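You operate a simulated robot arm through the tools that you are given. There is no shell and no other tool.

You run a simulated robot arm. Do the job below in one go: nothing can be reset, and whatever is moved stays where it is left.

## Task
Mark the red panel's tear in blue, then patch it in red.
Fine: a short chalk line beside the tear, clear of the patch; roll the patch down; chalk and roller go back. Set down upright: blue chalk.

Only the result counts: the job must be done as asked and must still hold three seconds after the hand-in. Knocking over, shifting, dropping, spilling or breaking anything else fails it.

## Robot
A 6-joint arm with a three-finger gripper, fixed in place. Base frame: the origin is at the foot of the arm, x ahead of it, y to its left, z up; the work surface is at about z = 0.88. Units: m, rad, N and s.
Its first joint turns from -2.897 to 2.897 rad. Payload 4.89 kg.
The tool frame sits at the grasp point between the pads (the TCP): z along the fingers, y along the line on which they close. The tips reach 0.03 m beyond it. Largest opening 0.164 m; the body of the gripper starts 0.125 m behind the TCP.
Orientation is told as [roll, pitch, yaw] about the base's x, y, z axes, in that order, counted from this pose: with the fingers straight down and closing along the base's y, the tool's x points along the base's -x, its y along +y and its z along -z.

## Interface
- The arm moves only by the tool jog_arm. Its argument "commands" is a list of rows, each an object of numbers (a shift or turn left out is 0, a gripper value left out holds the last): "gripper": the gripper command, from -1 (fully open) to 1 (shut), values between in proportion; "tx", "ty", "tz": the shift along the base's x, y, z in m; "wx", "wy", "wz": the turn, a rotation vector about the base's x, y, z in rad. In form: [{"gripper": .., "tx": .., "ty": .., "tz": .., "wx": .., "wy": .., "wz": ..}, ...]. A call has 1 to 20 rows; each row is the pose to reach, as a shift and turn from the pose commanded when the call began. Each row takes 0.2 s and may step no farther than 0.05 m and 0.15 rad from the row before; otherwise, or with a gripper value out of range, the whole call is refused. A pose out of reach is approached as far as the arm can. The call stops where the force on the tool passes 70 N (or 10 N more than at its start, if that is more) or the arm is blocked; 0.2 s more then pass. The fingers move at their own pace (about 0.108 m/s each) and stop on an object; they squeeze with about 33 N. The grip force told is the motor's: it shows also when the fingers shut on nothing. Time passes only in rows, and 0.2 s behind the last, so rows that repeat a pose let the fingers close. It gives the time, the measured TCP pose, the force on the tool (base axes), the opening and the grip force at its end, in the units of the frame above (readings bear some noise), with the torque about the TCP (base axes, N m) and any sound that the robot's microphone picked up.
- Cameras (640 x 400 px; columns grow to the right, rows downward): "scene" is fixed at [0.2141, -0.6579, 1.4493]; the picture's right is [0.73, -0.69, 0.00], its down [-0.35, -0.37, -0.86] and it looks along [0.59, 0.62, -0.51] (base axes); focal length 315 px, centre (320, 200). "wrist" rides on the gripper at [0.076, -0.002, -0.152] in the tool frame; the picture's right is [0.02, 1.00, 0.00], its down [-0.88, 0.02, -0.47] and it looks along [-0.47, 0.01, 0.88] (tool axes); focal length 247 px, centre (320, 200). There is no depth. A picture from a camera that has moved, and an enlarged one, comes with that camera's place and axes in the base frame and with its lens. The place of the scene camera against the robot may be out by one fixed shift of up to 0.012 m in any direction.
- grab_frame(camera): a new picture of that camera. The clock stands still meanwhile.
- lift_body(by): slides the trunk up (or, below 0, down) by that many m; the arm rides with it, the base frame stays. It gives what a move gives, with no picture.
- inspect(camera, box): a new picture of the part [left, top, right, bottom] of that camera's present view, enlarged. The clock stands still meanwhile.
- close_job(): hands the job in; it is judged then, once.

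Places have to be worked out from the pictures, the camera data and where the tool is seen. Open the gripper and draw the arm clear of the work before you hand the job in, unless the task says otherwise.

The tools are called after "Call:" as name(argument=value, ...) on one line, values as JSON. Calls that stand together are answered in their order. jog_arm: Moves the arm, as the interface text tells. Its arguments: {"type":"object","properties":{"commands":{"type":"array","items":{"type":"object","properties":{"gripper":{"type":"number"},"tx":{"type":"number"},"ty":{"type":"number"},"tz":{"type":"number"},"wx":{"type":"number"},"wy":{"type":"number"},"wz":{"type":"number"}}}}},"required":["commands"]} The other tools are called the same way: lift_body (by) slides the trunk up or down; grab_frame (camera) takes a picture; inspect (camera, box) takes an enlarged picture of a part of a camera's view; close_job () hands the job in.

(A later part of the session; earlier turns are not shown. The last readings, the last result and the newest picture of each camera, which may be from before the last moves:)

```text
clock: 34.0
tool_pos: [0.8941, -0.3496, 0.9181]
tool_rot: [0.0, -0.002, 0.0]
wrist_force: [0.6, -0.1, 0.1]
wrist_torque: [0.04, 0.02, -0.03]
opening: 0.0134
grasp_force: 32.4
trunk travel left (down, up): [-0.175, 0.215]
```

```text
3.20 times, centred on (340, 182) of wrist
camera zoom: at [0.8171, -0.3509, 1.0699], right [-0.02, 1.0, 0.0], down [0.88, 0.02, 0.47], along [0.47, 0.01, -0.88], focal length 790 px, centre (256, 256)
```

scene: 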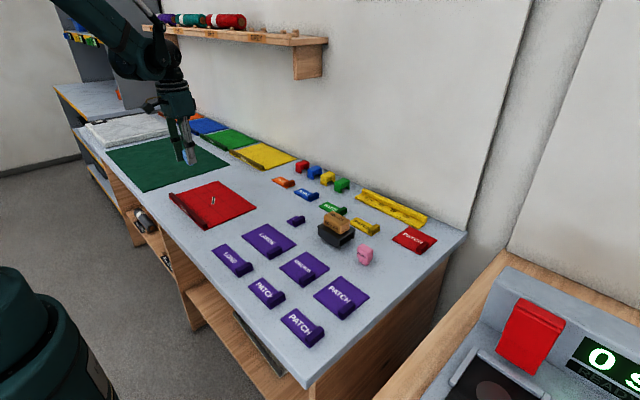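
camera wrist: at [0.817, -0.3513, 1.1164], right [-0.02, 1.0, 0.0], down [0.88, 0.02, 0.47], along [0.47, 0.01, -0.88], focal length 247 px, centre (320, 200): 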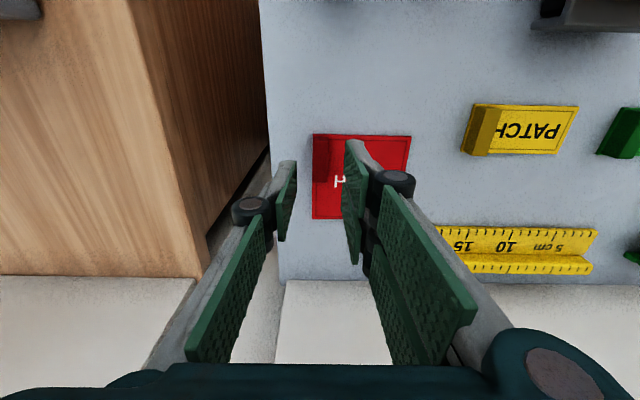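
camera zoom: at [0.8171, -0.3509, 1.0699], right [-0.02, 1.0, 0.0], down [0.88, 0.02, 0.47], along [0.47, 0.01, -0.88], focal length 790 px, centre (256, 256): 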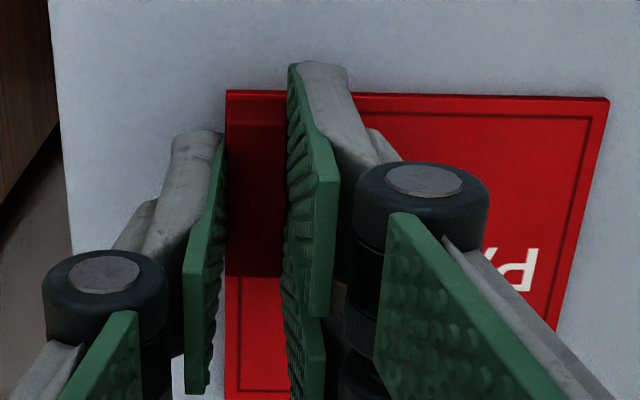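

Gripped the tab (13 mm). I lift slowly and check that the patch hangs level.

Call:
jog_arm(commands=[{"gripper": 1, "tz": 0.01}, {"tz": 0.03}, {"tz": 0.06}, {"tz": 0.1}, {"tz": 0.13}, {"tz": 0.13}])

Call:
grab_frame(camera="wrist")

Call:
inspect(camera="scene", box=[340, 150, 480, 260])

```text
clock: 35.4
tool_pos: [0.8935, -0.3491, 1.0487]
tool_rot: [-0.001, -0.001, 0.0]
wrist_force: [0.5, -0.1, 1.0]
wrist_torque: [-0.05, -0.06, 0.0]
opening: 0.0134
grasp_force: 33.1
trunk travel left (down, up): [-0.175, 0.215]
```

```text
taken
camera wrist: at [0.8169, -0.3508, 1.2008], right [-0.02, 1.0, 0.0], down [0.88, 0.02, 0.47], along [0.47, 0.01, -0.88], focal length 247 px, centre (320, 200)
```

wrist: 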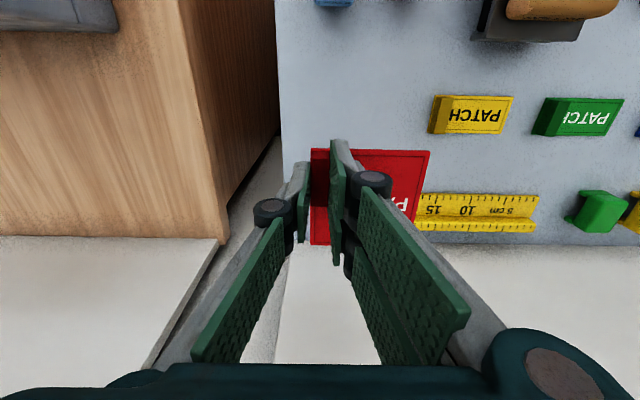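

```text
3.64 times, centred on (410, 205) of scene
camera zoom: at [0.2141, -0.6579, 1.4493], right [0.73, -0.69, 0.0], down [-0.35, -0.37, -0.86], along [0.59, 0.62, -0.51], focal length 1145 px, centre (-7, 182)
```

zoom: 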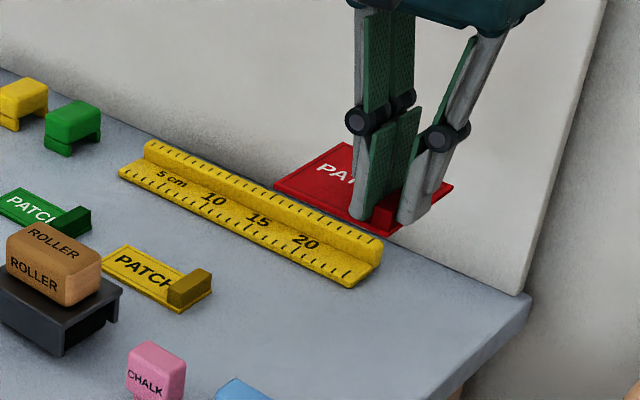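

The patch hangs level, its centre about (+0.024, +0.039) from the TCP. I carry it over the tear.

Call:
jog_arm(commands=[{"gripper": 1, "tx": -0.0214, "ty": 0.04038}, {"tx": -0.0428, "ty": 0.08076}, {"tx": -0.0642, "ty": 0.12114}, {"tx": -0.0856, "ty": 0.16152}, {"tx": -0.107, "ty": 0.2019}, {"tx": -0.1284, "ty": 0.24228}, {"tx": -0.1498, "ty": 0.28266}, {"tx": -0.1712, "ty": 0.32304}, {"tx": -0.1926, "ty": 0.36342}, {"tx": -0.214, "ty": 0.4038}, {"tx": -0.2354, "ty": 0.44418}, {"tx": -0.2568, "ty": 0.48456}, {"tx": -0.2782, "ty": 0.52494}, {"tx": -0.2996, "ty": 0.56532}, {"tx": -0.321, "ty": 0.6057}, {"tx": -0.321, "ty": 0.6057}])

Call:
grab_frame(camera="wrist")

Call:
inspect(camera="scene", box=[150, 110, 290, 240])

```text
clock: 38.8
tool_pos: [0.5718, 0.2568, 1.0477]
tool_rot: [0.001, 0.0, 0.0]
wrist_force: [0.7, 0.4, 0.2]
wrist_torque: [-0.04, 0.01, 0.01]
opening: 0.0133
grasp_force: 32.6
trunk travel left (down, up): [-0.175, 0.215]
```

```text
taken
camera wrist: at [0.4956, 0.2555, 1.1995], right [-0.02, 1.0, 0.0], down [0.88, 0.02, 0.47], along [0.47, 0.01, -0.88], focal length 247 px, centre (320, 200)
```

wrist: 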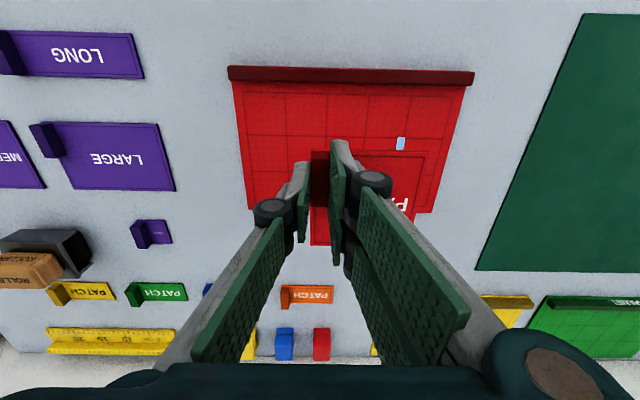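

```text
3.08 times, centred on (220, 175) of scene
camera zoom: at [0.2141, -0.6579, 1.4493], right [0.73, -0.69, 0.0], down [-0.35, -0.37, -0.86], along [0.59, 0.62, -0.51], focal length 969 px, centre (628, 277)
```

zoom: 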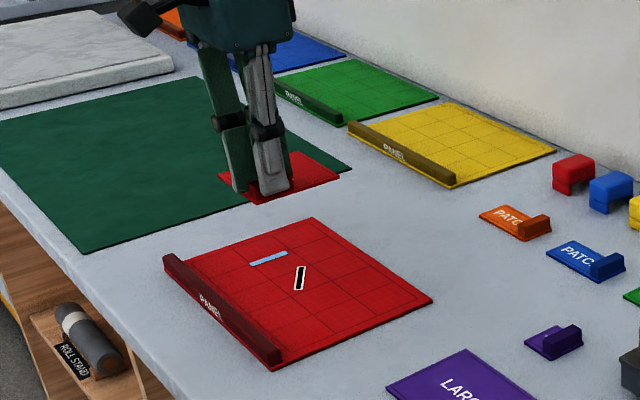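

Patch spans roughly y 0.249–0.341, x 0.551–0.643 around the tear — line at y ≥ 0.356 stays clear. I descend to a few mm above the panel.

Call:
jog_arm(commands=[{"gripper": 1, "tz": -0.04}, {"tz": -0.08}, {"tz": -0.11}, {"tz": -0.118}, {"tz": -0.118}])

Call:
grab_frame(camera="wrist")

Call:
inspect(camera="scene", box=[150, 150, 270, 240])

```text
clock: 40.0
tool_pos: [0.572, 0.2564, 0.9295]
tool_rot: [0.0, 0.002, 0.001]
wrist_force: [0.1, 0.2, -0.9]
wrist_torque: [-0.02, 0.06, -0.01]
opening: 0.013
grasp_force: 32.5
trunk travel left (down, up): [-0.175, 0.215]
```

```text
taken
camera wrist: at [0.4958, 0.2545, 1.0809], right [-0.02, 1.0, 0.0], down [0.88, 0.02, 0.47], along [0.47, 0.01, -0.88], focal length 247 px, centre (320, 200)
```

wrist: 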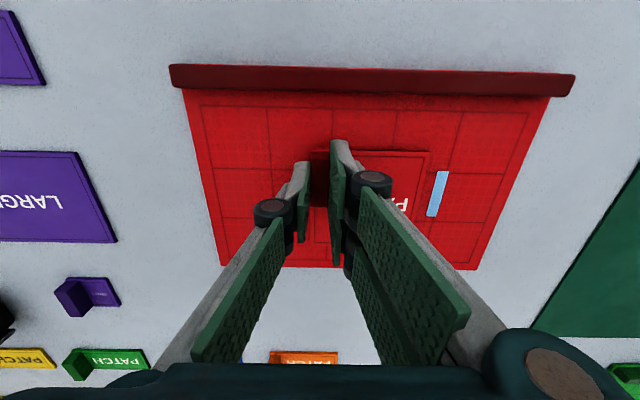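

```text
4.44 times, centred on (210, 195) of scene
camera zoom: at [0.2141, -0.6579, 1.4493], right [0.73, -0.69, 0.0], down [-0.35, -0.37, -0.86], along [0.59, 0.62, -0.51], focal length 1399 px, centre (809, 222)
```

zoom: 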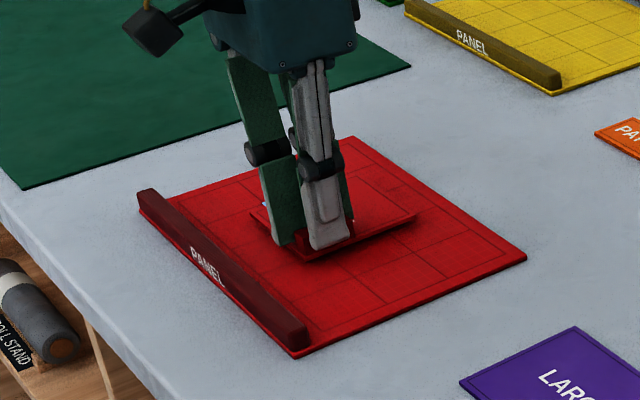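

There's ~14 mm between patch edge and line. I creep down to contact.

Call:
jog_arm(commands=[{"gripper": 1, "tz": -0.003}, {"tz": -0.0055}, {"tz": -0.0055}])

Call:
jog_arm(commands=[{"gripper": 1, "tz": -0.001}, {"tz": -0.001}])

Call:
jog_arm(commands=[{"gripper": 1, "tz": -0.0007}, {"tz": -0.0007}])

```text
clock: 40.8
tool_pos: [0.5737, 0.2554, 0.9239]
tool_rot: [0.0, 0.0, -0.001]
wrist_force: [-0.3, -0.1, -0.2]
wrist_torque: [0.01, -0.02, 0.02]
opening: 0.0132
grasp_force: 33.3
trunk travel left (down, up): [-0.175, 0.215]
```

```text
clock: 41.4
tool_pos: [0.5727, 0.2554, 0.9242]
tool_rot: [0.001, 0.0, 0.0]
wrist_force: [0.0, -0.2, -0.5]
wrist_torque: [-0.03, 0.0, 0.0]
opening: 0.0133
grasp_force: 32.9
trunk travel left (down, up): [-0.175, 0.215]
```

```text
clock: 42.0
tool_pos: [0.572, 0.2561, 0.9242]
tool_rot: [0.0, 0.001, -0.001]
wrist_force: [0.2, -0.6, 2.7]
wrist_torque: [0.01, -0.07, -0.01]
opening: 0.0135
grasp_force: 33.4
trunk travel left (down, up): [-0.175, 0.215]
```

Contact is starting (2.7 N). I press a touch more so it sits flat, then open to 0.036 and rise straight up.

Call:
jog_arm(commands=[{"gripper": 1, "tz": -0.0004}, {"gripper": 1, "tz": -0.0004}])

Call:
jog_arm(commands=[{"gripper": 0.8}, {"gripper": 0.56}, {"gripper": 0.56}])

Call:
inspect(camera="wrist", box=[220, 100, 460, 250])

```text
clock: 42.6
tool_pos: [0.5726, 0.2558, 0.9228]
tool_rot: [0.0, 0.001, -0.001]
wrist_force: [0.3, -0.8, 9.0]
wrist_torque: [0.01, -0.18, 0.0]
opening: 0.0134
grasp_force: 32.9
trunk travel left (down, up): [-0.175, 0.215]
```

```text
clock: 43.4
tool_pos: [0.5722, 0.2575, 0.9232]
tool_rot: [-0.001, -0.001, -0.001]
wrist_force: [-0.3, -0.8, -0.4]
wrist_torque: [-0.02, -0.03, -0.01]
opening: 0.0363
grasp_force: 0.1
trunk travel left (down, up): [-0.175, 0.215]
```

```text
2.67 times, centred on (340, 175) of wrist
camera zoom: at [0.496, 0.2546, 1.0741], right [-0.02, 1.0, 0.0], down [0.88, 0.02, 0.47], along [0.47, 0.01, -0.88], focal length 659 px, centre (267, 267)
```

zoom: 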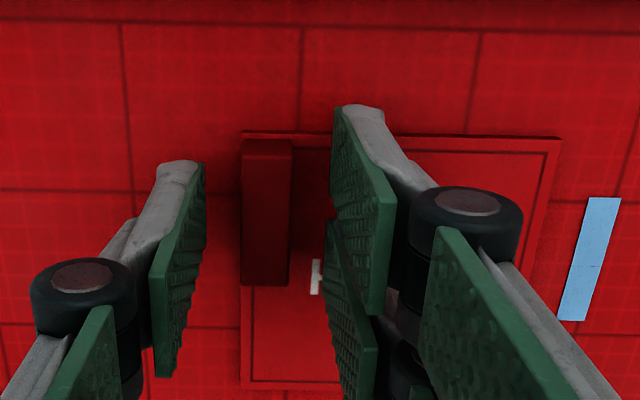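

Released cleanly; I rise straight up and check the placement.

Call:
jog_arm(commands=[{"gripper": 0.56, "tz": 0.02}, {"gripper": 0.56, "tz": 0.06}, {"gripper": 0.56, "tz": 0.1}, {"gripper": 0.56, "tz": 0.14}, {"gripper": 0.56, "tx": -0.04, "tz": 0.15}, {"gripper": 0.56, "tx": -0.07, "ty": 0.02, "tz": 0.15}, {"gripper": 0.56, "tx": -0.07, "ty": 0.04, "tz": 0.15}, {"gripper": -0.5, "tx": -0.07, "ty": 0.04, "tz": 0.15}, {"gripper": -1, "tx": -0.07, "ty": 0.04, "tz": 0.15}, {"gripper": -1, "tx": -0.07, "ty": 0.04, "tz": 0.15}])

Call:
grab_frame(camera="wrist")

Call:
inspect(camera="wrist", box=[200, 100, 440, 250])

Call:
inspect(camera="scene", box=[150, 150, 270, 240])

```text
clock: 45.6
tool_pos: [0.5024, 0.2969, 1.0732]
tool_rot: [0.001, -0.001, 0.001]
wrist_force: [0.5, 0.6, 0.2]
wrist_torque: [-0.02, 0.04, 0.0]
opening: 0.1638
grasp_force: 0.1
trunk travel left (down, up): [-0.175, 0.215]
```

```text
taken
camera wrist: at [0.426, 0.2954, 1.2243], right [-0.02, 1.0, 0.0], down [0.88, 0.02, 0.47], along [0.47, 0.01, -0.88], focal length 247 px, centre (320, 200)
```

wrist: 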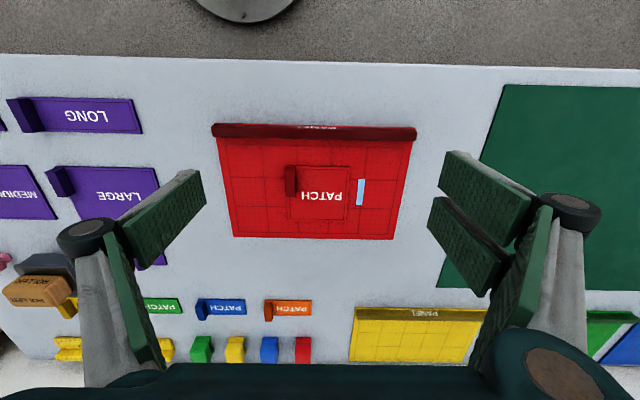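

```text
2.67 times, centred on (320, 175) of wrist
camera zoom: at [0.426, 0.2954, 1.2243], right [-0.02, 1.0, 0.0], down [0.88, 0.02, 0.47], along [0.47, 0.01, -0.88], focal length 659 px, centre (320, 267)
```

zoom: 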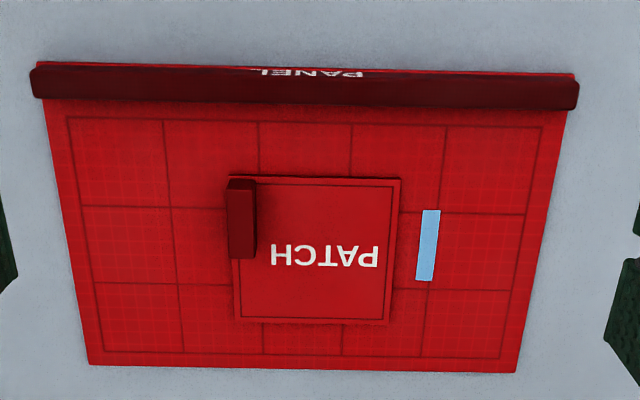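

```text
4.44 times, centred on (210, 195) of scene
camera zoom: at [0.2141, -0.6579, 1.4493], right [0.73, -0.69, 0.0], down [-0.35, -0.37, -0.86], along [0.59, 0.62, -0.51], focal length 1399 px, centre (809, 222)
```

zoom: 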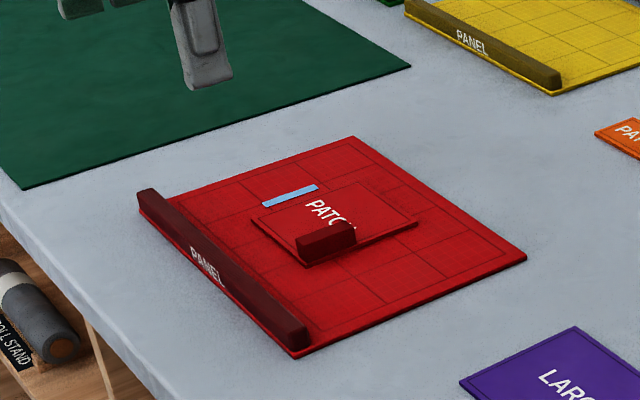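

Patch lies flat over the tear: x 0.551–0.642, y 0.250–0.342, with the blue line clear at y ≥ 0.356. Now to the roller for a close look.

Call:
jog_arm(commands=[{"gripper": -1, "tx": 0.016, "ty": -0.041}, {"tx": 0.032, "ty": -0.082}, {"tx": 0.048, "ty": -0.123}, {"tx": 0.064, "ty": -0.164}, {"tx": 0.08, "ty": -0.205}, {"tx": 0.096, "ty": -0.246}, {"tx": 0.112, "ty": -0.287}, {"tx": 0.128, "ty": -0.328}, {"tx": 0.144, "ty": -0.369}, {"tx": 0.16, "ty": -0.41}, {"tx": 0.178, "ty": -0.45}, {"tx": 0.178, "ty": -0.45}])

Call:
grab_frame(camera="wrist")

Call:
inspect(camera="wrist", box=[250, 120, 410, 220])

Call:
inspect(camera="scene", box=[300, 200, 375, 255])

```text
clock: 48.2
tool_pos: [0.6808, -0.1535, 1.0739]
tool_rot: [0.002, -0.001, -0.001]
wrist_force: [0.3, -0.5, 0.0]
wrist_torque: [0.04, 0.08, 0.0]
opening: 0.1638
grasp_force: 0.0
trunk travel left (down, up): [-0.175, 0.215]
```

```text
taken
camera wrist: at [0.6045, -0.1557, 1.2241], right [-0.02, 1.0, 0.0], down [0.88, 0.02, 0.47], along [0.47, 0.01, -0.88], focal length 247 px, centre (320, 200)
```

wrist: 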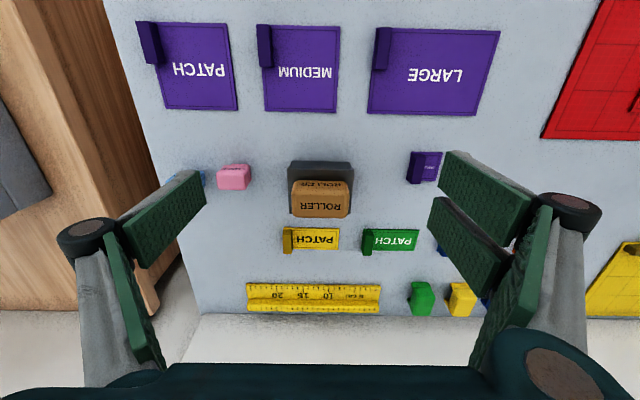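

```text
4.00 times, centred on (330, 170) of wrist
camera zoom: at [0.6045, -0.1557, 1.2241], right [-0.02, 1.0, 0.0], down [0.88, 0.02, 0.47], along [0.47, 0.01, -0.88], focal length 988 px, centre (280, 320)
```

zoom: 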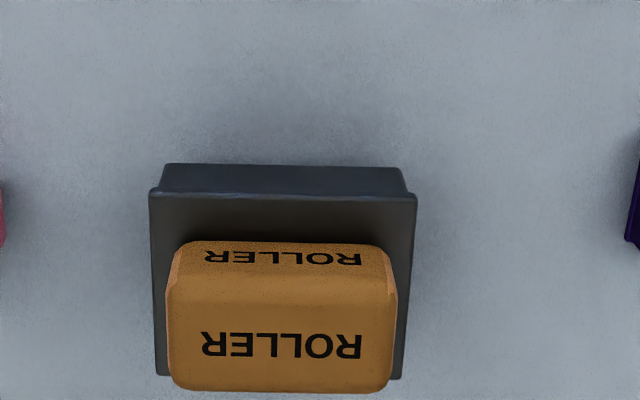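

```text
7.27 times, centred on (338, 228) of scene
camera zoom: at [0.2141, -0.6579, 1.4493], right [0.73, -0.69, 0.0], down [-0.35, -0.37, -0.86], along [0.59, 0.62, -0.51], focal length 2290 px, centre (193, 0)
```

zoom: 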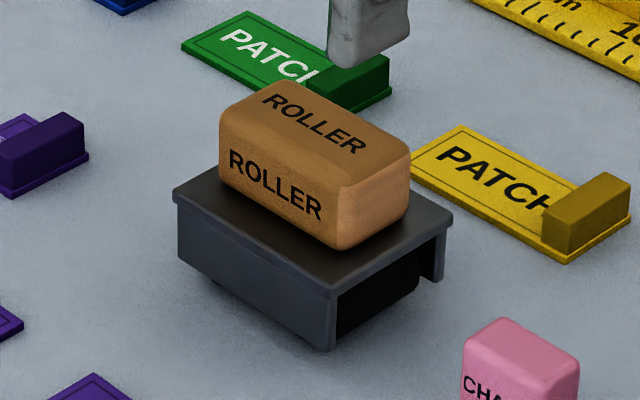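

Roller block: centre ≈ (0.760, -0.152), about 0.043 (x) × 0.076 (y), z 0.914–0.943, on a stand (top z ≈ 0.914). I'll grip it across x, so I turn the tool +90° above it; then sweeping in x keeps it stiff and the fingers clear the patch tab.

Call:
jog_arm(commands=[{"gripper": -1, "tx": 0.008, "wz": 0.1428}, {"tx": 0.016, "wz": 0.2856}, {"tx": 0.024, "wz": 0.4284}, {"tx": 0.032, "wz": 0.5712}, {"tx": 0.04, "wz": 0.714}, {"tx": 0.048, "wz": 0.8568}, {"tx": 0.056, "wz": 0.9996}, {"tx": 0.064, "wz": 1.1424}, {"tx": 0.072, "wz": 1.2852}, {"tx": 0.0795, "wz": 1.428}, {"tx": 0.0795, "wz": 1.5708}, {"tx": 0.0795, "wz": 1.5708}])

Call:
grab_frame(camera="wrist")

Call:
grab_frame(camera="scene")

```text
clock: 50.8
tool_pos: [0.7604, -0.1528, 1.0729]
tool_rot: [0.001, -0.001, 1.572]
wrist_force: [0.9, -0.8, 0.2]
wrist_torque: [0.0, 0.02, -0.01]
opening: 0.1637
grasp_force: 0.2
trunk travel left (down, up): [-0.175, 0.215]
```

```text
taken
camera wrist: at [0.762, -0.2297, 1.2241], right [-1.0, -0.02, 0.0], down [-0.02, 0.88, 0.47], along [-0.01, 0.47, -0.88], focal length 247 px, centre (320, 200)
```

wrist: 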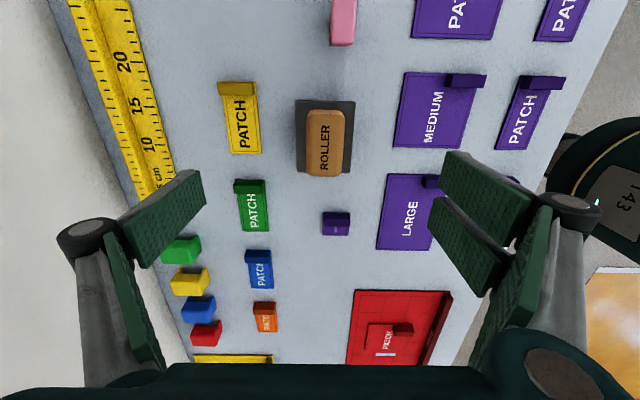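

```text
taken
```

scene: 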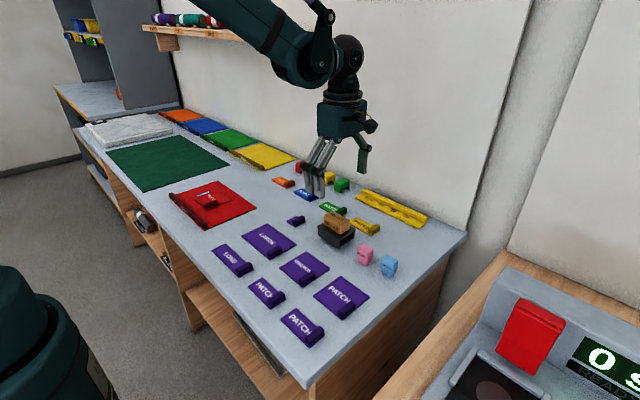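

Rotated successfully. I zoom on the roller in the new view to refine its centre.

Call:
inspect(camera="wrist", box=[260, 80, 400, 190])

```text
3.64 times, centred on (330, 135) of wrist
camera zoom: at [0.762, -0.2297, 1.2241], right [-1.0, -0.02, 0.0], down [-0.02, 0.88, 0.47], along [-0.01, 0.47, -0.88], focal length 898 px, centre (284, 436)
```

zoom: 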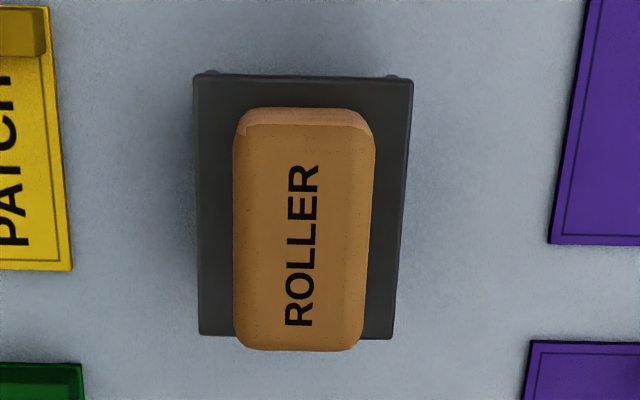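

Combining both views the roller is ≈0.042 × 0.072 × 0.041, centre (0.755, -0.152), top z ≈ 0.955. I pre-shape to 0.068 and hover just above it to verify.

Call:
jog_arm(commands=[{"gripper": 0.17, "tx": -0.005, "ty": 0.0015}, {"gripper": 0.17, "tx": -0.005, "ty": 0.0015, "tz": -0.03}, {"gripper": 0.17, "tx": -0.005, "ty": 0.0015, "tz": -0.06}, {"gripper": 0.17, "tx": -0.005, "ty": 0.0015, "tz": -0.078}, {"gripper": 0.17, "tx": -0.005, "ty": 0.0015, "tz": -0.078}])

Call:
grab_frame(camera="wrist")

Call:
inspect(camera="wrist", box=[250, 100, 410, 200])

Call:
inspect(camera="scene", box=[290, 190, 390, 260])

```text
clock: 52.0
tool_pos: [0.7546, -0.1516, 0.9939]
tool_rot: [0.001, 0.0, 1.571]
wrist_force: [0.5, 1.3, -0.5]
wrist_torque: [0.0, 0.04, -0.02]
opening: 0.0679
grasp_force: 0.0
trunk travel left (down, up): [-0.175, 0.215]
```

```text
taken
camera wrist: at [0.7564, -0.2287, 1.146], right [-1.0, -0.02, 0.0], down [-0.02, 0.88, 0.47], along [-0.01, 0.47, -0.88], focal length 247 px, centre (320, 200)
```

wrist: 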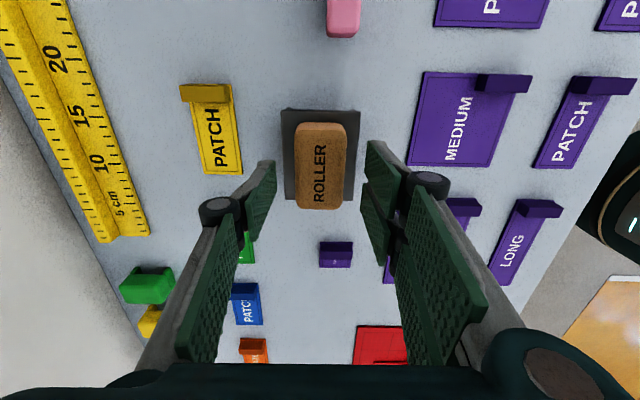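

```text
4.00 times, centred on (330, 150) of wrist
camera zoom: at [0.7564, -0.2287, 1.146], right [-1.0, -0.02, 0.0], down [-0.02, 0.88, 0.47], along [-0.01, 0.47, -0.88], focal length 988 px, centre (280, 400)
```

zoom: 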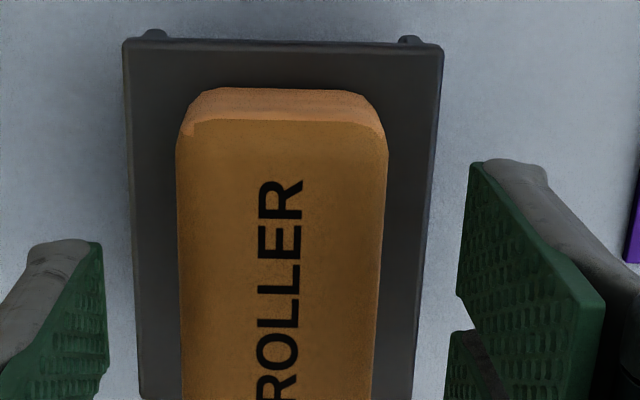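

```text
5.71 times, centred on (340, 225) of scene
camera zoom: at [0.2141, -0.6579, 1.4493], right [0.73, -0.69, 0.0], down [-0.35, -0.37, -0.86], along [0.59, 0.62, -0.51], focal length 1799 px, centre (206, 57)
```

zoom: 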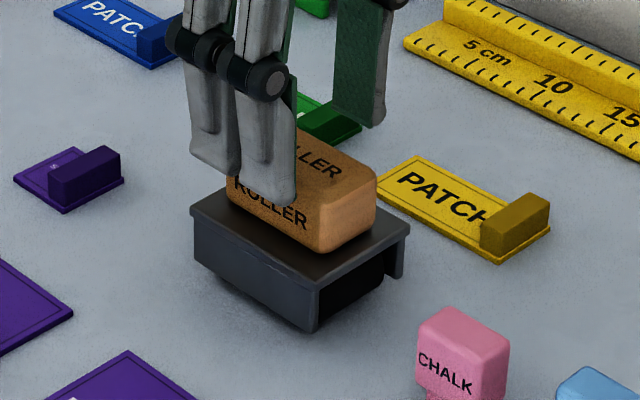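

Fingers straddle the roller evenly. I descend to tips ≈ 8 mm above the stand top and close.

Call:
jog_arm(commands=[{"gripper": 0.17, "tz": -0.02}, {"gripper": 0.17, "tz": -0.036}, {"gripper": 0.17, "tz": -0.042}, {"gripper": 0.17, "tz": -0.042}, {"gripper": 1, "tz": -0.042}, {"gripper": 1, "tz": -0.042}, {"gripper": 1, "tz": -0.042}])

Call:
grab_frame(camera="wrist")

Call:
inspect(camera="scene", box=[290, 190, 390, 260])

```text
clock: 53.6
tool_pos: [0.7551, -0.1508, 0.9545]
tool_rot: [-0.003, 0.002, 1.573]
wrist_force: [15.6, 0.1, 61.6]
wrist_torque: [0.11, -0.36, -0.02]
opening: 0.0417
grasp_force: 33.0
trunk travel left (down, up): [-0.175, 0.215]
```

```text
taken
camera wrist: at [0.7558, -0.228, 1.1059], right [-1.0, -0.02, 0.0], down [-0.02, 0.88, 0.47], along [-0.01, 0.47, -0.88], focal length 247 px, centre (320, 200)
```

wrist: 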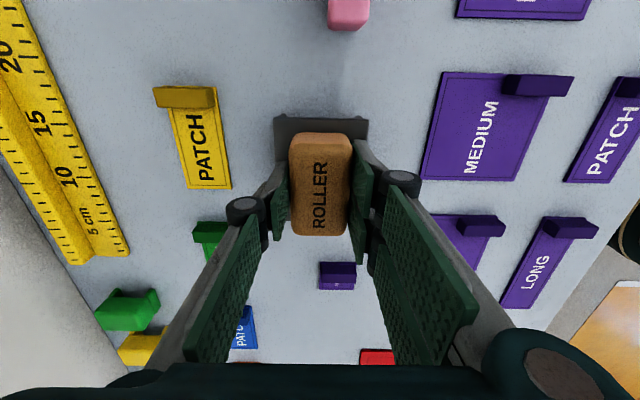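

```text
5.71 times, centred on (340, 225) of scene
camera zoom: at [0.2141, -0.6579, 1.4493], right [0.73, -0.69, 0.0], down [-0.35, -0.37, -0.86], along [0.59, 0.62, -0.51], focal length 1799 px, centre (206, 57)
```

zoom: 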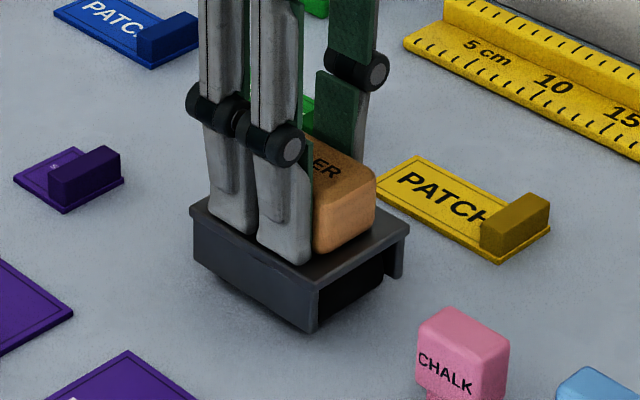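

The 62 N upward force means the fingertips are resting on the stand (its top is higher than I estimated, ≈0.924). I unload gently in small steps before doing anything else.

Call:
jog_arm(commands=[{"gripper": 1, "tz": 0.0005}, {"tz": 0.001}, {"tz": 0.001}])

Call:
inspect(camera="wrist", box=[250, 100, 410, 250])

```text
clock: 54.4
tool_pos: [0.7559, -0.1513, 0.9546]
tool_rot: [-0.003, 0.001, 1.57]
wrist_force: [16.9, -0.3, 51.6]
wrist_torque: [0.09, -0.48, 0.01]
opening: 0.0417
grasp_force: 33.1
trunk travel left (down, up): [-0.175, 0.215]
```

```text
2.67 times, centred on (330, 175) of wrist
camera zoom: at [0.7558, -0.2282, 1.1059], right [-1.0, -0.02, 0.0], down [-0.02, 0.88, 0.47], along [-0.01, 0.47, -0.88], focal length 659 px, centre (293, 267)
```

zoom: 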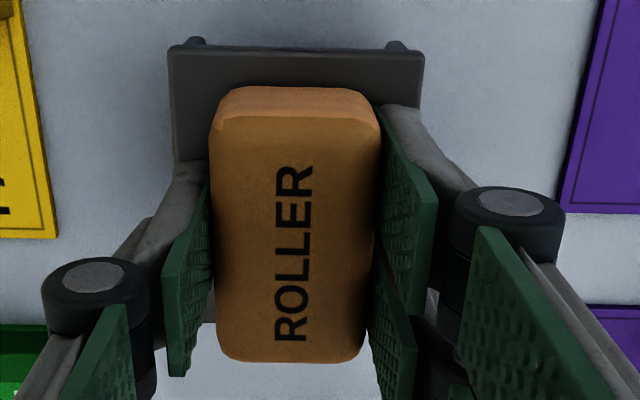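

Still 52 N; I continue unloading in 1 mm steps.

Call:
jog_arm(commands=[{"gripper": 1, "tz": 0.0005}, {"tz": 0.001}, {"tz": 0.001}])

Call:
jog_arm(commands=[{"gripper": 1, "tz": 0.0005}, {"tz": 0.001}, {"tz": 0.001}])

```text
clock: 55.2
tool_pos: [0.7533, -0.1522, 0.9547]
tool_rot: [-0.001, 0.001, 1.57]
wrist_force: [6.9, -0.2, 18.3]
wrist_torque: [-0.06, -0.14, 0.04]
opening: 0.0417
grasp_force: 33.1
trunk travel left (down, up): [-0.175, 0.215]
```

```text
clock: 56.0
tool_pos: [0.7556, -0.1508, 0.9564]
tool_rot: [0.0, 0.0, 1.571]
wrist_force: [-0.3, -0.9, -3.0]
wrist_torque: [0.01, -0.02, 0.03]
opening: 0.0417
grasp_force: 33.1
trunk travel left (down, up): [-0.175, 0.215]
```

Unloaded; the roller is just off the stand (weight ≈ 3 N), so stand top ≈ 0.925 and roller z 0.925–0.955. The fingertips are level with the roller's bottom, so I set it back, open, rise 8 mm and regrip higher.

Call:
jog_arm(commands=[{"gripper": 1, "tz": -0.0005}, {"gripper": 1, "tz": -0.0005}, {"gripper": 0.6, "tz": -0.0005}, {"gripper": 0.25, "tz": -0.0003}, {"gripper": 0.25, "tz": 0.003}, {"gripper": 0.25, "tz": 0.008}, {"gripper": 0.25, "tz": 0.008}])

Call:
inspect(camera="wrist", box=[250, 100, 410, 250])

Call:
inspect(camera="scene", box=[290, 190, 390, 260])

```text
clock: 57.6
tool_pos: [0.7554, -0.1529, 0.9645]
tool_rot: [-0.001, 0.001, 1.571]
wrist_force: [0.0, 0.0, 0.0]
wrist_torque: [0.0, 0.06, 0.0]
opening: 0.0617
grasp_force: 0.0
trunk travel left (down, up): [-0.175, 0.215]
```

```text
2.67 times, centred on (330, 175) of wrist
camera zoom: at [0.7567, -0.2282, 1.1154], right [-1.0, -0.02, 0.0], down [-0.02, 0.88, 0.47], along [-0.01, 0.47, -0.88], focal length 659 px, centre (293, 267)
```

zoom: 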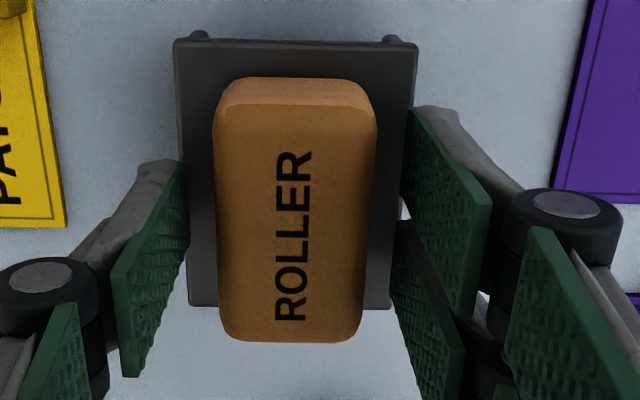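

```text
5.71 times, centred on (340, 225) of scene
camera zoom: at [0.2141, -0.6579, 1.4493], right [0.73, -0.69, 0.0], down [-0.35, -0.37, -0.86], along [0.59, 0.62, -0.51], focal length 1799 px, centre (206, 57)
```

zoom: 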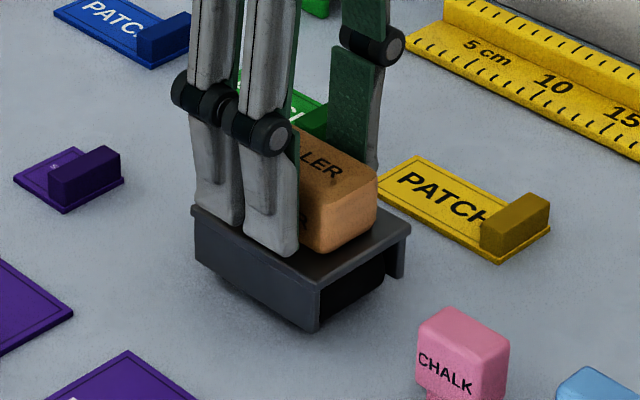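

Stand is unchanged in both views (centre ≈ 0.755). I close on the roller at this higher grip.

Call:
jog_arm(commands=[{"gripper": 1}, {"gripper": 1}, {"gripper": 1}])

Call:
jog_arm(commands=[{"gripper": 1, "tz": 0.003}, {"tz": 0.01}, {"tz": 0.02}, {"tz": 0.02}])

Call:
inspect(camera="scene", box=[290, 180, 390, 250])

Call:
inspect(camera="wrist", box=[250, 100, 410, 250])

```text
clock: 58.4
tool_pos: [0.7555, -0.1515, 0.9649]
tool_rot: [-0.001, 0.0, 1.571]
wrist_force: [0.2, -0.8, 1.0]
wrist_torque: [-0.04, 0.05, -0.02]
opening: 0.0417
grasp_force: 33.6
trunk travel left (down, up): [-0.175, 0.215]
```

```text
clock: 59.4
tool_pos: [0.7562, -0.1506, 0.9836]
tool_rot: [0.0, 0.001, 1.571]
wrist_force: [-0.7, -0.3, -3.6]
wrist_torque: [-0.02, 0.02, 0.03]
opening: 0.0418
grasp_force: 33.2
trunk travel left (down, up): [-0.175, 0.215]
```

```text
5.71 times, centred on (340, 215) of scene
camera zoom: at [0.2141, -0.6579, 1.4493], right [0.73, -0.69, 0.0], down [-0.35, -0.37, -0.86], along [0.59, 0.62, -0.51], focal length 1799 px, centre (206, 114)
```

zoom: 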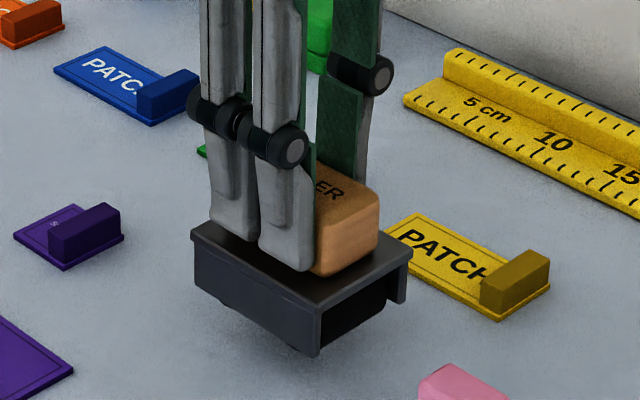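

```text
2.67 times, centred on (330, 175) of wrist
camera zoom: at [0.757, -0.2279, 1.1352], right [-1.0, -0.02, 0.0], down [-0.02, 0.88, 0.47], along [-0.01, 0.47, -0.88], focal length 659 px, centre (293, 267)
```

zoom: 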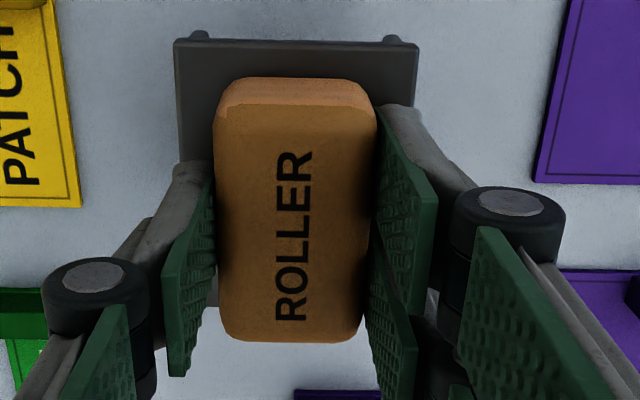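

The dark "stand" came up with the wooden block — so it is the roller's own head (frame) and the wooden block is its handle. I inspect it more closely before going further.

Call:
inspect(camera="scene", box=[315, 205, 365, 245])

Call:
jog_arm(commands=[{"gripper": 1, "tz": 0.04}, {"tz": 0.08}, {"tz": 0.12}, {"tz": 0.12}])

Call:
inspect(camera="scene", box=[290, 120, 390, 220])

```text
10.00 times, centred on (340, 225) of scene
camera zoom: at [0.2141, -0.6579, 1.4493], right [0.73, -0.69, 0.0], down [-0.35, -0.37, -0.86], along [0.59, 0.62, -0.51], focal length 3148 px, centre (120, -50)
```

zoom: 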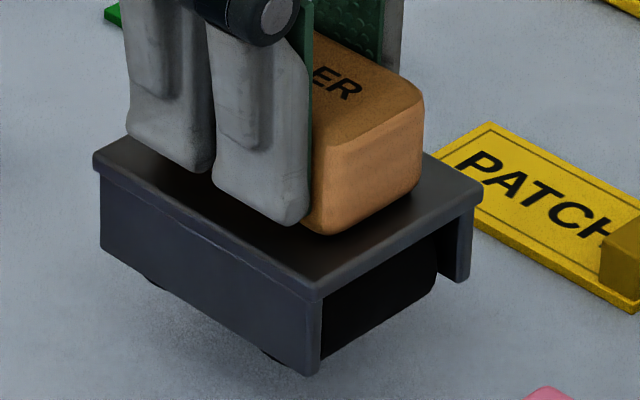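

```text
clock: 60.4
tool_pos: [0.7534, -0.152, 1.1039]
tool_rot: [0.001, -0.001, 1.57]
wrist_force: [-0.8, -0.8, -3.4]
wrist_torque: [-0.01, -0.08, 0.01]
opening: 0.0418
grasp_force: 32.9
trunk travel left (down, up): [-0.175, 0.215]
```

```text
4.00 times, centred on (340, 170) of scene
camera zoom: at [0.2141, -0.6579, 1.4493], right [0.73, -0.69, 0.0], down [-0.35, -0.37, -0.86], along [0.59, 0.62, -0.51], focal length 1259 px, centre (240, 320)
```

zoom: 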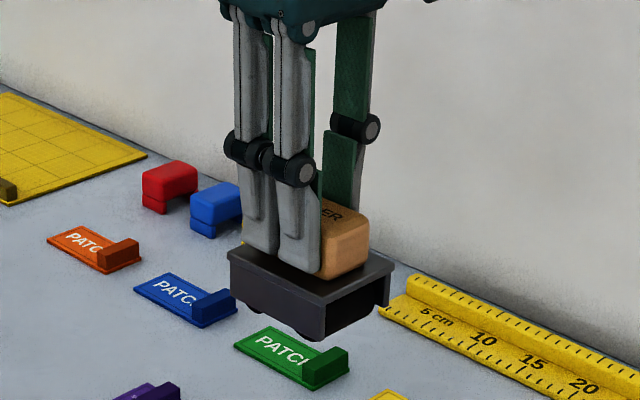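

I zoom in on the roller's underside edge from the side at this height.

Call:
inspect(camera="scene", box=[335, 175, 395, 215])

Call:
inspect(camera="wrist", box=[280, 100, 380, 200])

```text
10.00 times, centred on (365, 195) of scene
camera zoom: at [0.2141, -0.6579, 1.4493], right [0.73, -0.69, 0.0], down [-0.35, -0.37, -0.86], along [0.59, 0.62, -0.51], focal length 3148 px, centre (-130, 250)
```

zoom: 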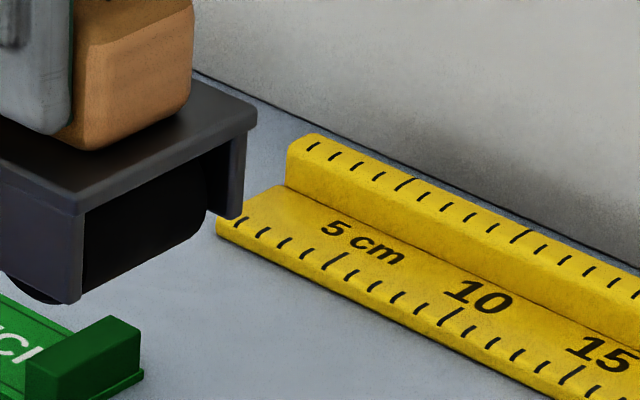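

```text
4.00 times, centred on (330, 150) of wrist
camera zoom: at [0.7553, -0.2281, 1.2554], right [-1.0, -0.02, 0.0], down [-0.02, 0.88, 0.47], along [-0.01, 0.47, -0.88], focal length 988 px, centre (280, 400)
```

zoom: 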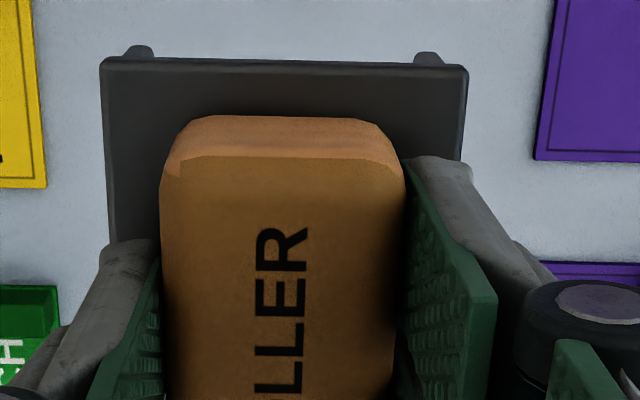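

Two rounded bumps under the frame suggest drums with axles along x (rolling along y). To be certain I pull the roller back over open space and tilt it so the scene camera sees its underside.

Call:
jog_arm(commands=[{"gripper": 1, "tx": -0.04, "tz": 0.02}, {"tx": -0.08, "tz": 0.04}, {"tx": -0.12, "tz": 0.06}, {"tx": -0.16, "tz": 0.08}, {"tx": -0.2, "tz": 0.1}, {"tx": -0.2, "tz": 0.1, "wx": -0.0966, "wy": 0.1022}, {"tx": -0.2, "tz": 0.1, "wx": -0.1932, "wy": 0.2044}, {"tx": -0.2, "tz": 0.1, "wx": -0.2898, "wy": 0.3066}, {"tx": -0.2, "tz": 0.1, "wx": -0.3864, "wy": 0.4088}, {"tx": -0.2, "tz": 0.1, "wx": -0.483, "wy": 0.511}, {"tx": -0.2, "tz": 0.1, "wx": -0.5796, "wy": 0.6132}, {"tx": -0.2, "tz": 0.1, "wx": -0.5796, "wy": 0.6132}])

Call:
grab_frame(camera="scene")

```text
clock: 63.0
tool_pos: [0.5555, -0.1529, 1.2036]
tool_rot: [0.513, 0.431, 1.687]
wrist_force: [0.5, -1.0, -3.0]
wrist_torque: [0.05, 0.0, -0.04]
opening: 0.0416
grasp_force: 33.3
out of reach, approached as far as the arm can: row 11, 12
trunk travel left (down, up): [-0.175, 0.215]
```

```text
taken
```

scene: 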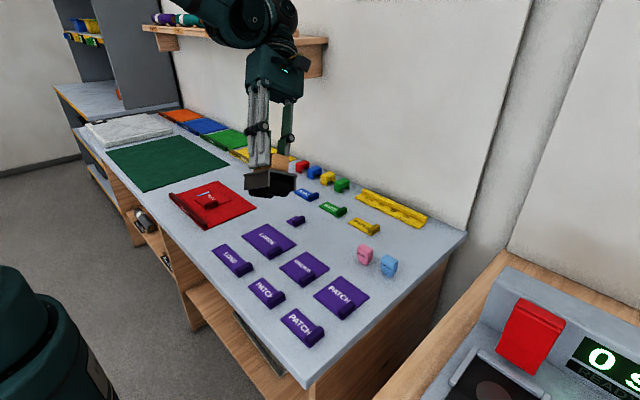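

Partially tilted (limit reached); I zoom in on the underside.

Call:
inspect(camera="scene", box=[235, 145, 310, 205])

```text
6.67 times, centred on (272, 175) of scene
camera zoom: at [0.2141, -0.6579, 1.4493], right [0.73, -0.69, 0.0], down [-0.35, -0.37, -0.86], along [0.59, 0.62, -0.51], focal length 2099 px, centre (637, 367)
```

zoom: 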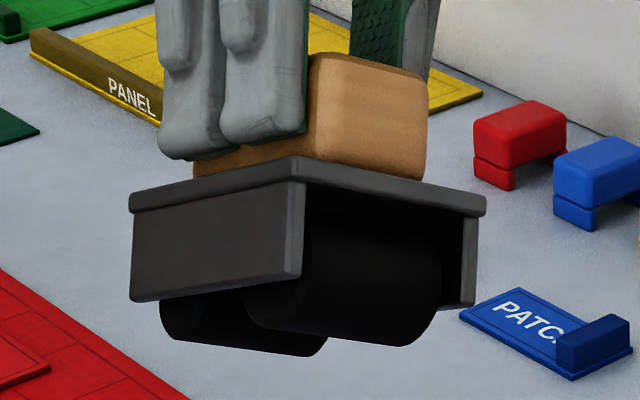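

Clear now: two drums with axles along x (in this pose), so it rolls along y here; with the tool turned back to yaw 0 it rolls along x, which fits between the tab and the patch's +y edge. I un-tilt the tool first.

Call:
jog_arm(commands=[{"gripper": 1, "wx": 0.0966, "wy": -0.1022}, {"wx": 0.1932, "wy": -0.2044}, {"wx": 0.2898, "wy": -0.3066}, {"wx": 0.3864, "wy": -0.4088}, {"wx": 0.483, "wy": -0.511}, {"wx": 0.5796, "wy": -0.6132}, {"wx": 0.5796, "wy": -0.6132}])

Call:
grab_frame(camera="wrist")

```text
clock: 64.6
tool_pos: [0.5548, -0.1515, 1.2044]
tool_rot: [-0.139, -0.13, 1.582]
wrist_force: [-0.1, 0.8, -4.4]
wrist_torque: [-0.02, -0.04, -0.05]
opening: 0.0414
grasp_force: 32.9
trunk travel left (down, up): [-0.175, 0.215]
```

```text
taken
camera wrist: at [0.5364, -0.2476, 1.3431], right [-0.99, -0.01, -0.14], down [-0.09, 0.81, 0.58], along [0.11, 0.58, -0.81], focal length 247 px, centre (320, 200)
```

wrist: 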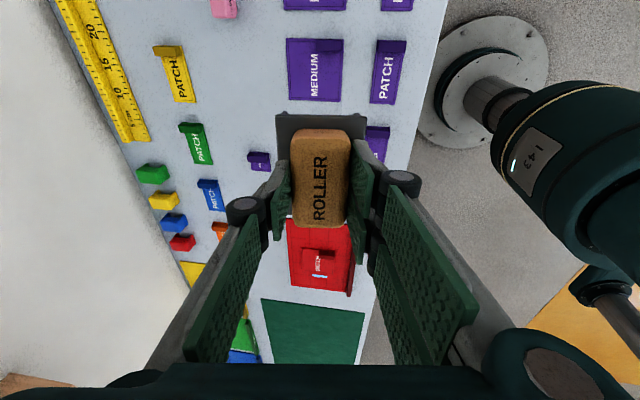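

The un-tilt overshot because the tilt had been clamped; from the reported attitude I compute the correction (-0.13, 0.139, -0.011) rad and apply it.

Call:
jog_arm(commands=[{"gripper": 1, "wx": -0.065, "wy": 0.0695, "wz": -0.005}, {"wx": -0.13, "wy": 0.139, "wz": -0.011}, {"wx": -0.13, "wy": 0.139, "wz": -0.011}])

Call:
grab_frame(camera="wrist")

```text
clock: 65.4
tool_pos: [0.5566, -0.152, 1.2046]
tool_rot: [0.001, 0.001, 1.561]
wrist_force: [-0.2, 0.0, -3.3]
wrist_torque: [0.0, 0.03, -0.02]
opening: 0.0413
grasp_force: 32.7
trunk travel left (down, up): [-0.175, 0.215]
```

```text
taken
camera wrist: at [0.5567, -0.2284, 1.3554], right [-1.0, -0.01, 0.0], down [-0.01, 0.88, 0.47], along [-0.01, 0.47, -0.88], focal length 247 px, centre (320, 200)
```

wrist: 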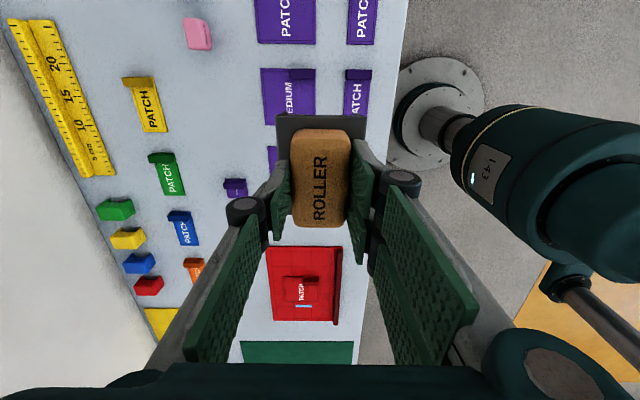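

Level again (yaw 1.561) and the roller hasn't slipped in the grip. I now turn back to yaw 0 while carrying the roller over the patch at safe height.

Call:
jog_arm(commands=[{"gripper": 1, "tx": 0.0009, "ty": 0.0416, "wz": -0.1419}, {"tx": 0.0017, "ty": 0.0833, "wz": -0.2838}, {"tx": 0.0026, "ty": 0.1249, "wz": -0.4257}, {"tx": 0.0034, "ty": 0.1665, "wz": -0.5676}, {"tx": 0.0043, "ty": 0.2082, "wz": -0.7095}, {"tx": 0.0051, "ty": 0.2498, "wz": -0.8515}, {"tx": 0.006, "ty": 0.2915, "wz": -0.9934}, {"tx": 0.0068, "ty": 0.3331, "wz": -1.1353}, {"tx": 0.0077, "ty": 0.3747, "wz": -1.2772}, {"tx": 0.0085, "ty": 0.4164, "wz": -1.4191}, {"tx": 0.0094, "ty": 0.458, "wz": -1.561}, {"tx": 0.0094, "ty": 0.458, "wz": -1.561, "tz": -0.04}, {"tx": 0.0094, "ty": 0.458, "wz": -1.561, "tz": -0.08}, {"tx": 0.0094, "ty": 0.458, "wz": -1.561, "tz": -0.12}, {"tx": 0.0094, "ty": 0.458, "wz": -1.561, "tz": -0.16}, {"tx": 0.0094, "ty": 0.458, "wz": -1.561, "tz": -0.185}, {"tx": 0.0094, "ty": 0.458, "wz": -1.561, "tz": -0.185}])

Call:
grab_frame(camera="wrist")

Call:
inspect(camera="scene", box=[150, 130, 270, 240])

```text
clock: 69.0
tool_pos: [0.5648, 0.3061, 1.0188]
tool_rot: [0.001, 0.002, 0.0]
wrist_force: [-0.2, 0.6, -3.2]
wrist_torque: [-0.04, 0.09, 0.0]
opening: 0.0415
grasp_force: 32.9
trunk travel left (down, up): [-0.175, 0.215]
```

```text
taken
camera wrist: at [0.4884, 0.3035, 1.1699], right [-0.02, 1.0, 0.0], down [0.88, 0.02, 0.47], along [0.47, 0.01, -0.88], focal length 247 px, centre (320, 200)
```

wrist: 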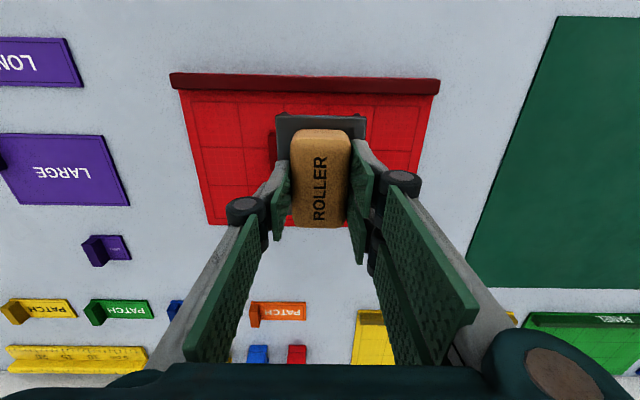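

```text
3.64 times, centred on (210, 185) of scene
camera zoom: at [0.2141, -0.6579, 1.4493], right [0.73, -0.69, 0.0], down [-0.35, -0.37, -0.86], along [0.59, 0.62, -0.51], focal length 1145 px, centre (720, 254)
```

zoom: 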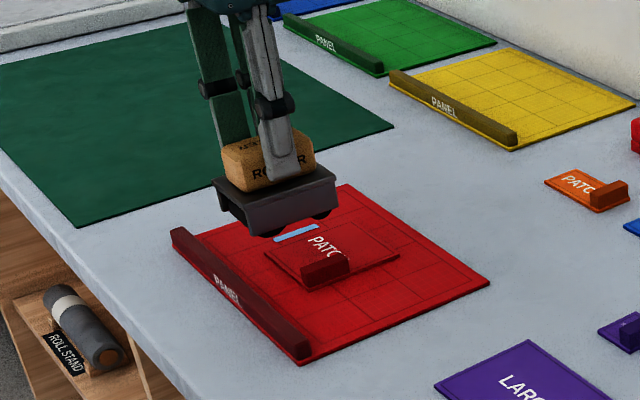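

The roller now points along x above the patch. I centre it over the patch (x ≈ 0.597) and descend to ~5 mm above.

Call:
jog_arm(commands=[{"gripper": 1, "tx": 0.031}, {"tx": 0.031, "tz": -0.02}, {"tx": 0.031, "tz": -0.038}, {"tx": 0.031, "tz": -0.038}])

Call:
grab_frame(camera="wrist")

Call:
inspect(camera="scene", box=[160, 150, 260, 230])

```text
clock: 70.0
tool_pos: [0.5956, 0.3057, 0.981]
tool_rot: [0.002, 0.001, 0.001]
wrist_force: [-0.3, -0.6, -3.6]
wrist_torque: [-0.02, 0.1, 0.03]
opening: 0.0419
grasp_force: 33.0
trunk travel left (down, up): [-0.175, 0.215]
```

```text
taken
camera wrist: at [0.5195, 0.3038, 1.1321], right [-0.02, 1.0, 0.0], down [0.88, 0.02, 0.47], along [0.47, 0.01, -0.88], focal length 247 px, centre (320, 200)
```

wrist: 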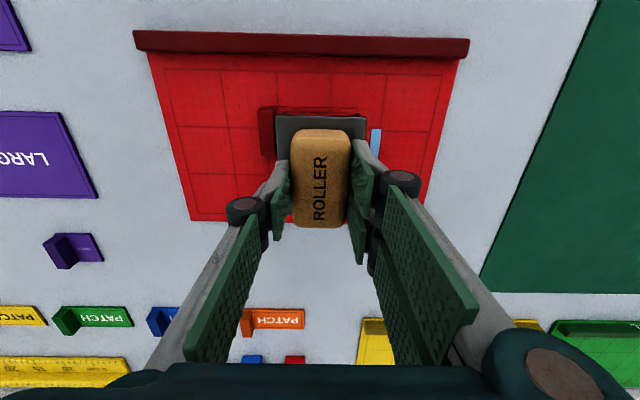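

```text
5.00 times, centred on (210, 190) of scene
camera zoom: at [0.2141, -0.6579, 1.4493], right [0.73, -0.69, 0.0], down [-0.35, -0.37, -0.86], along [0.59, 0.62, -0.51], focal length 1574 px, centre (870, 250)
```

zoom: 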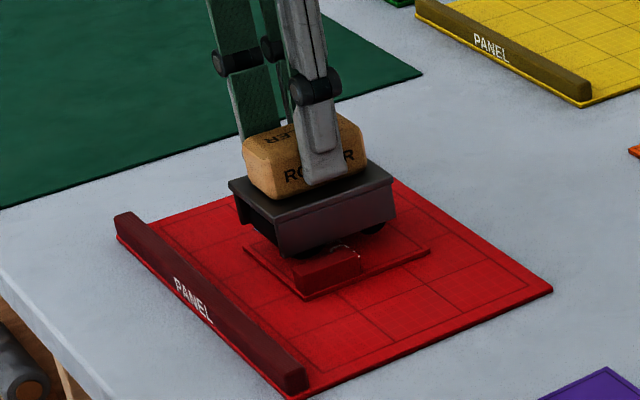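

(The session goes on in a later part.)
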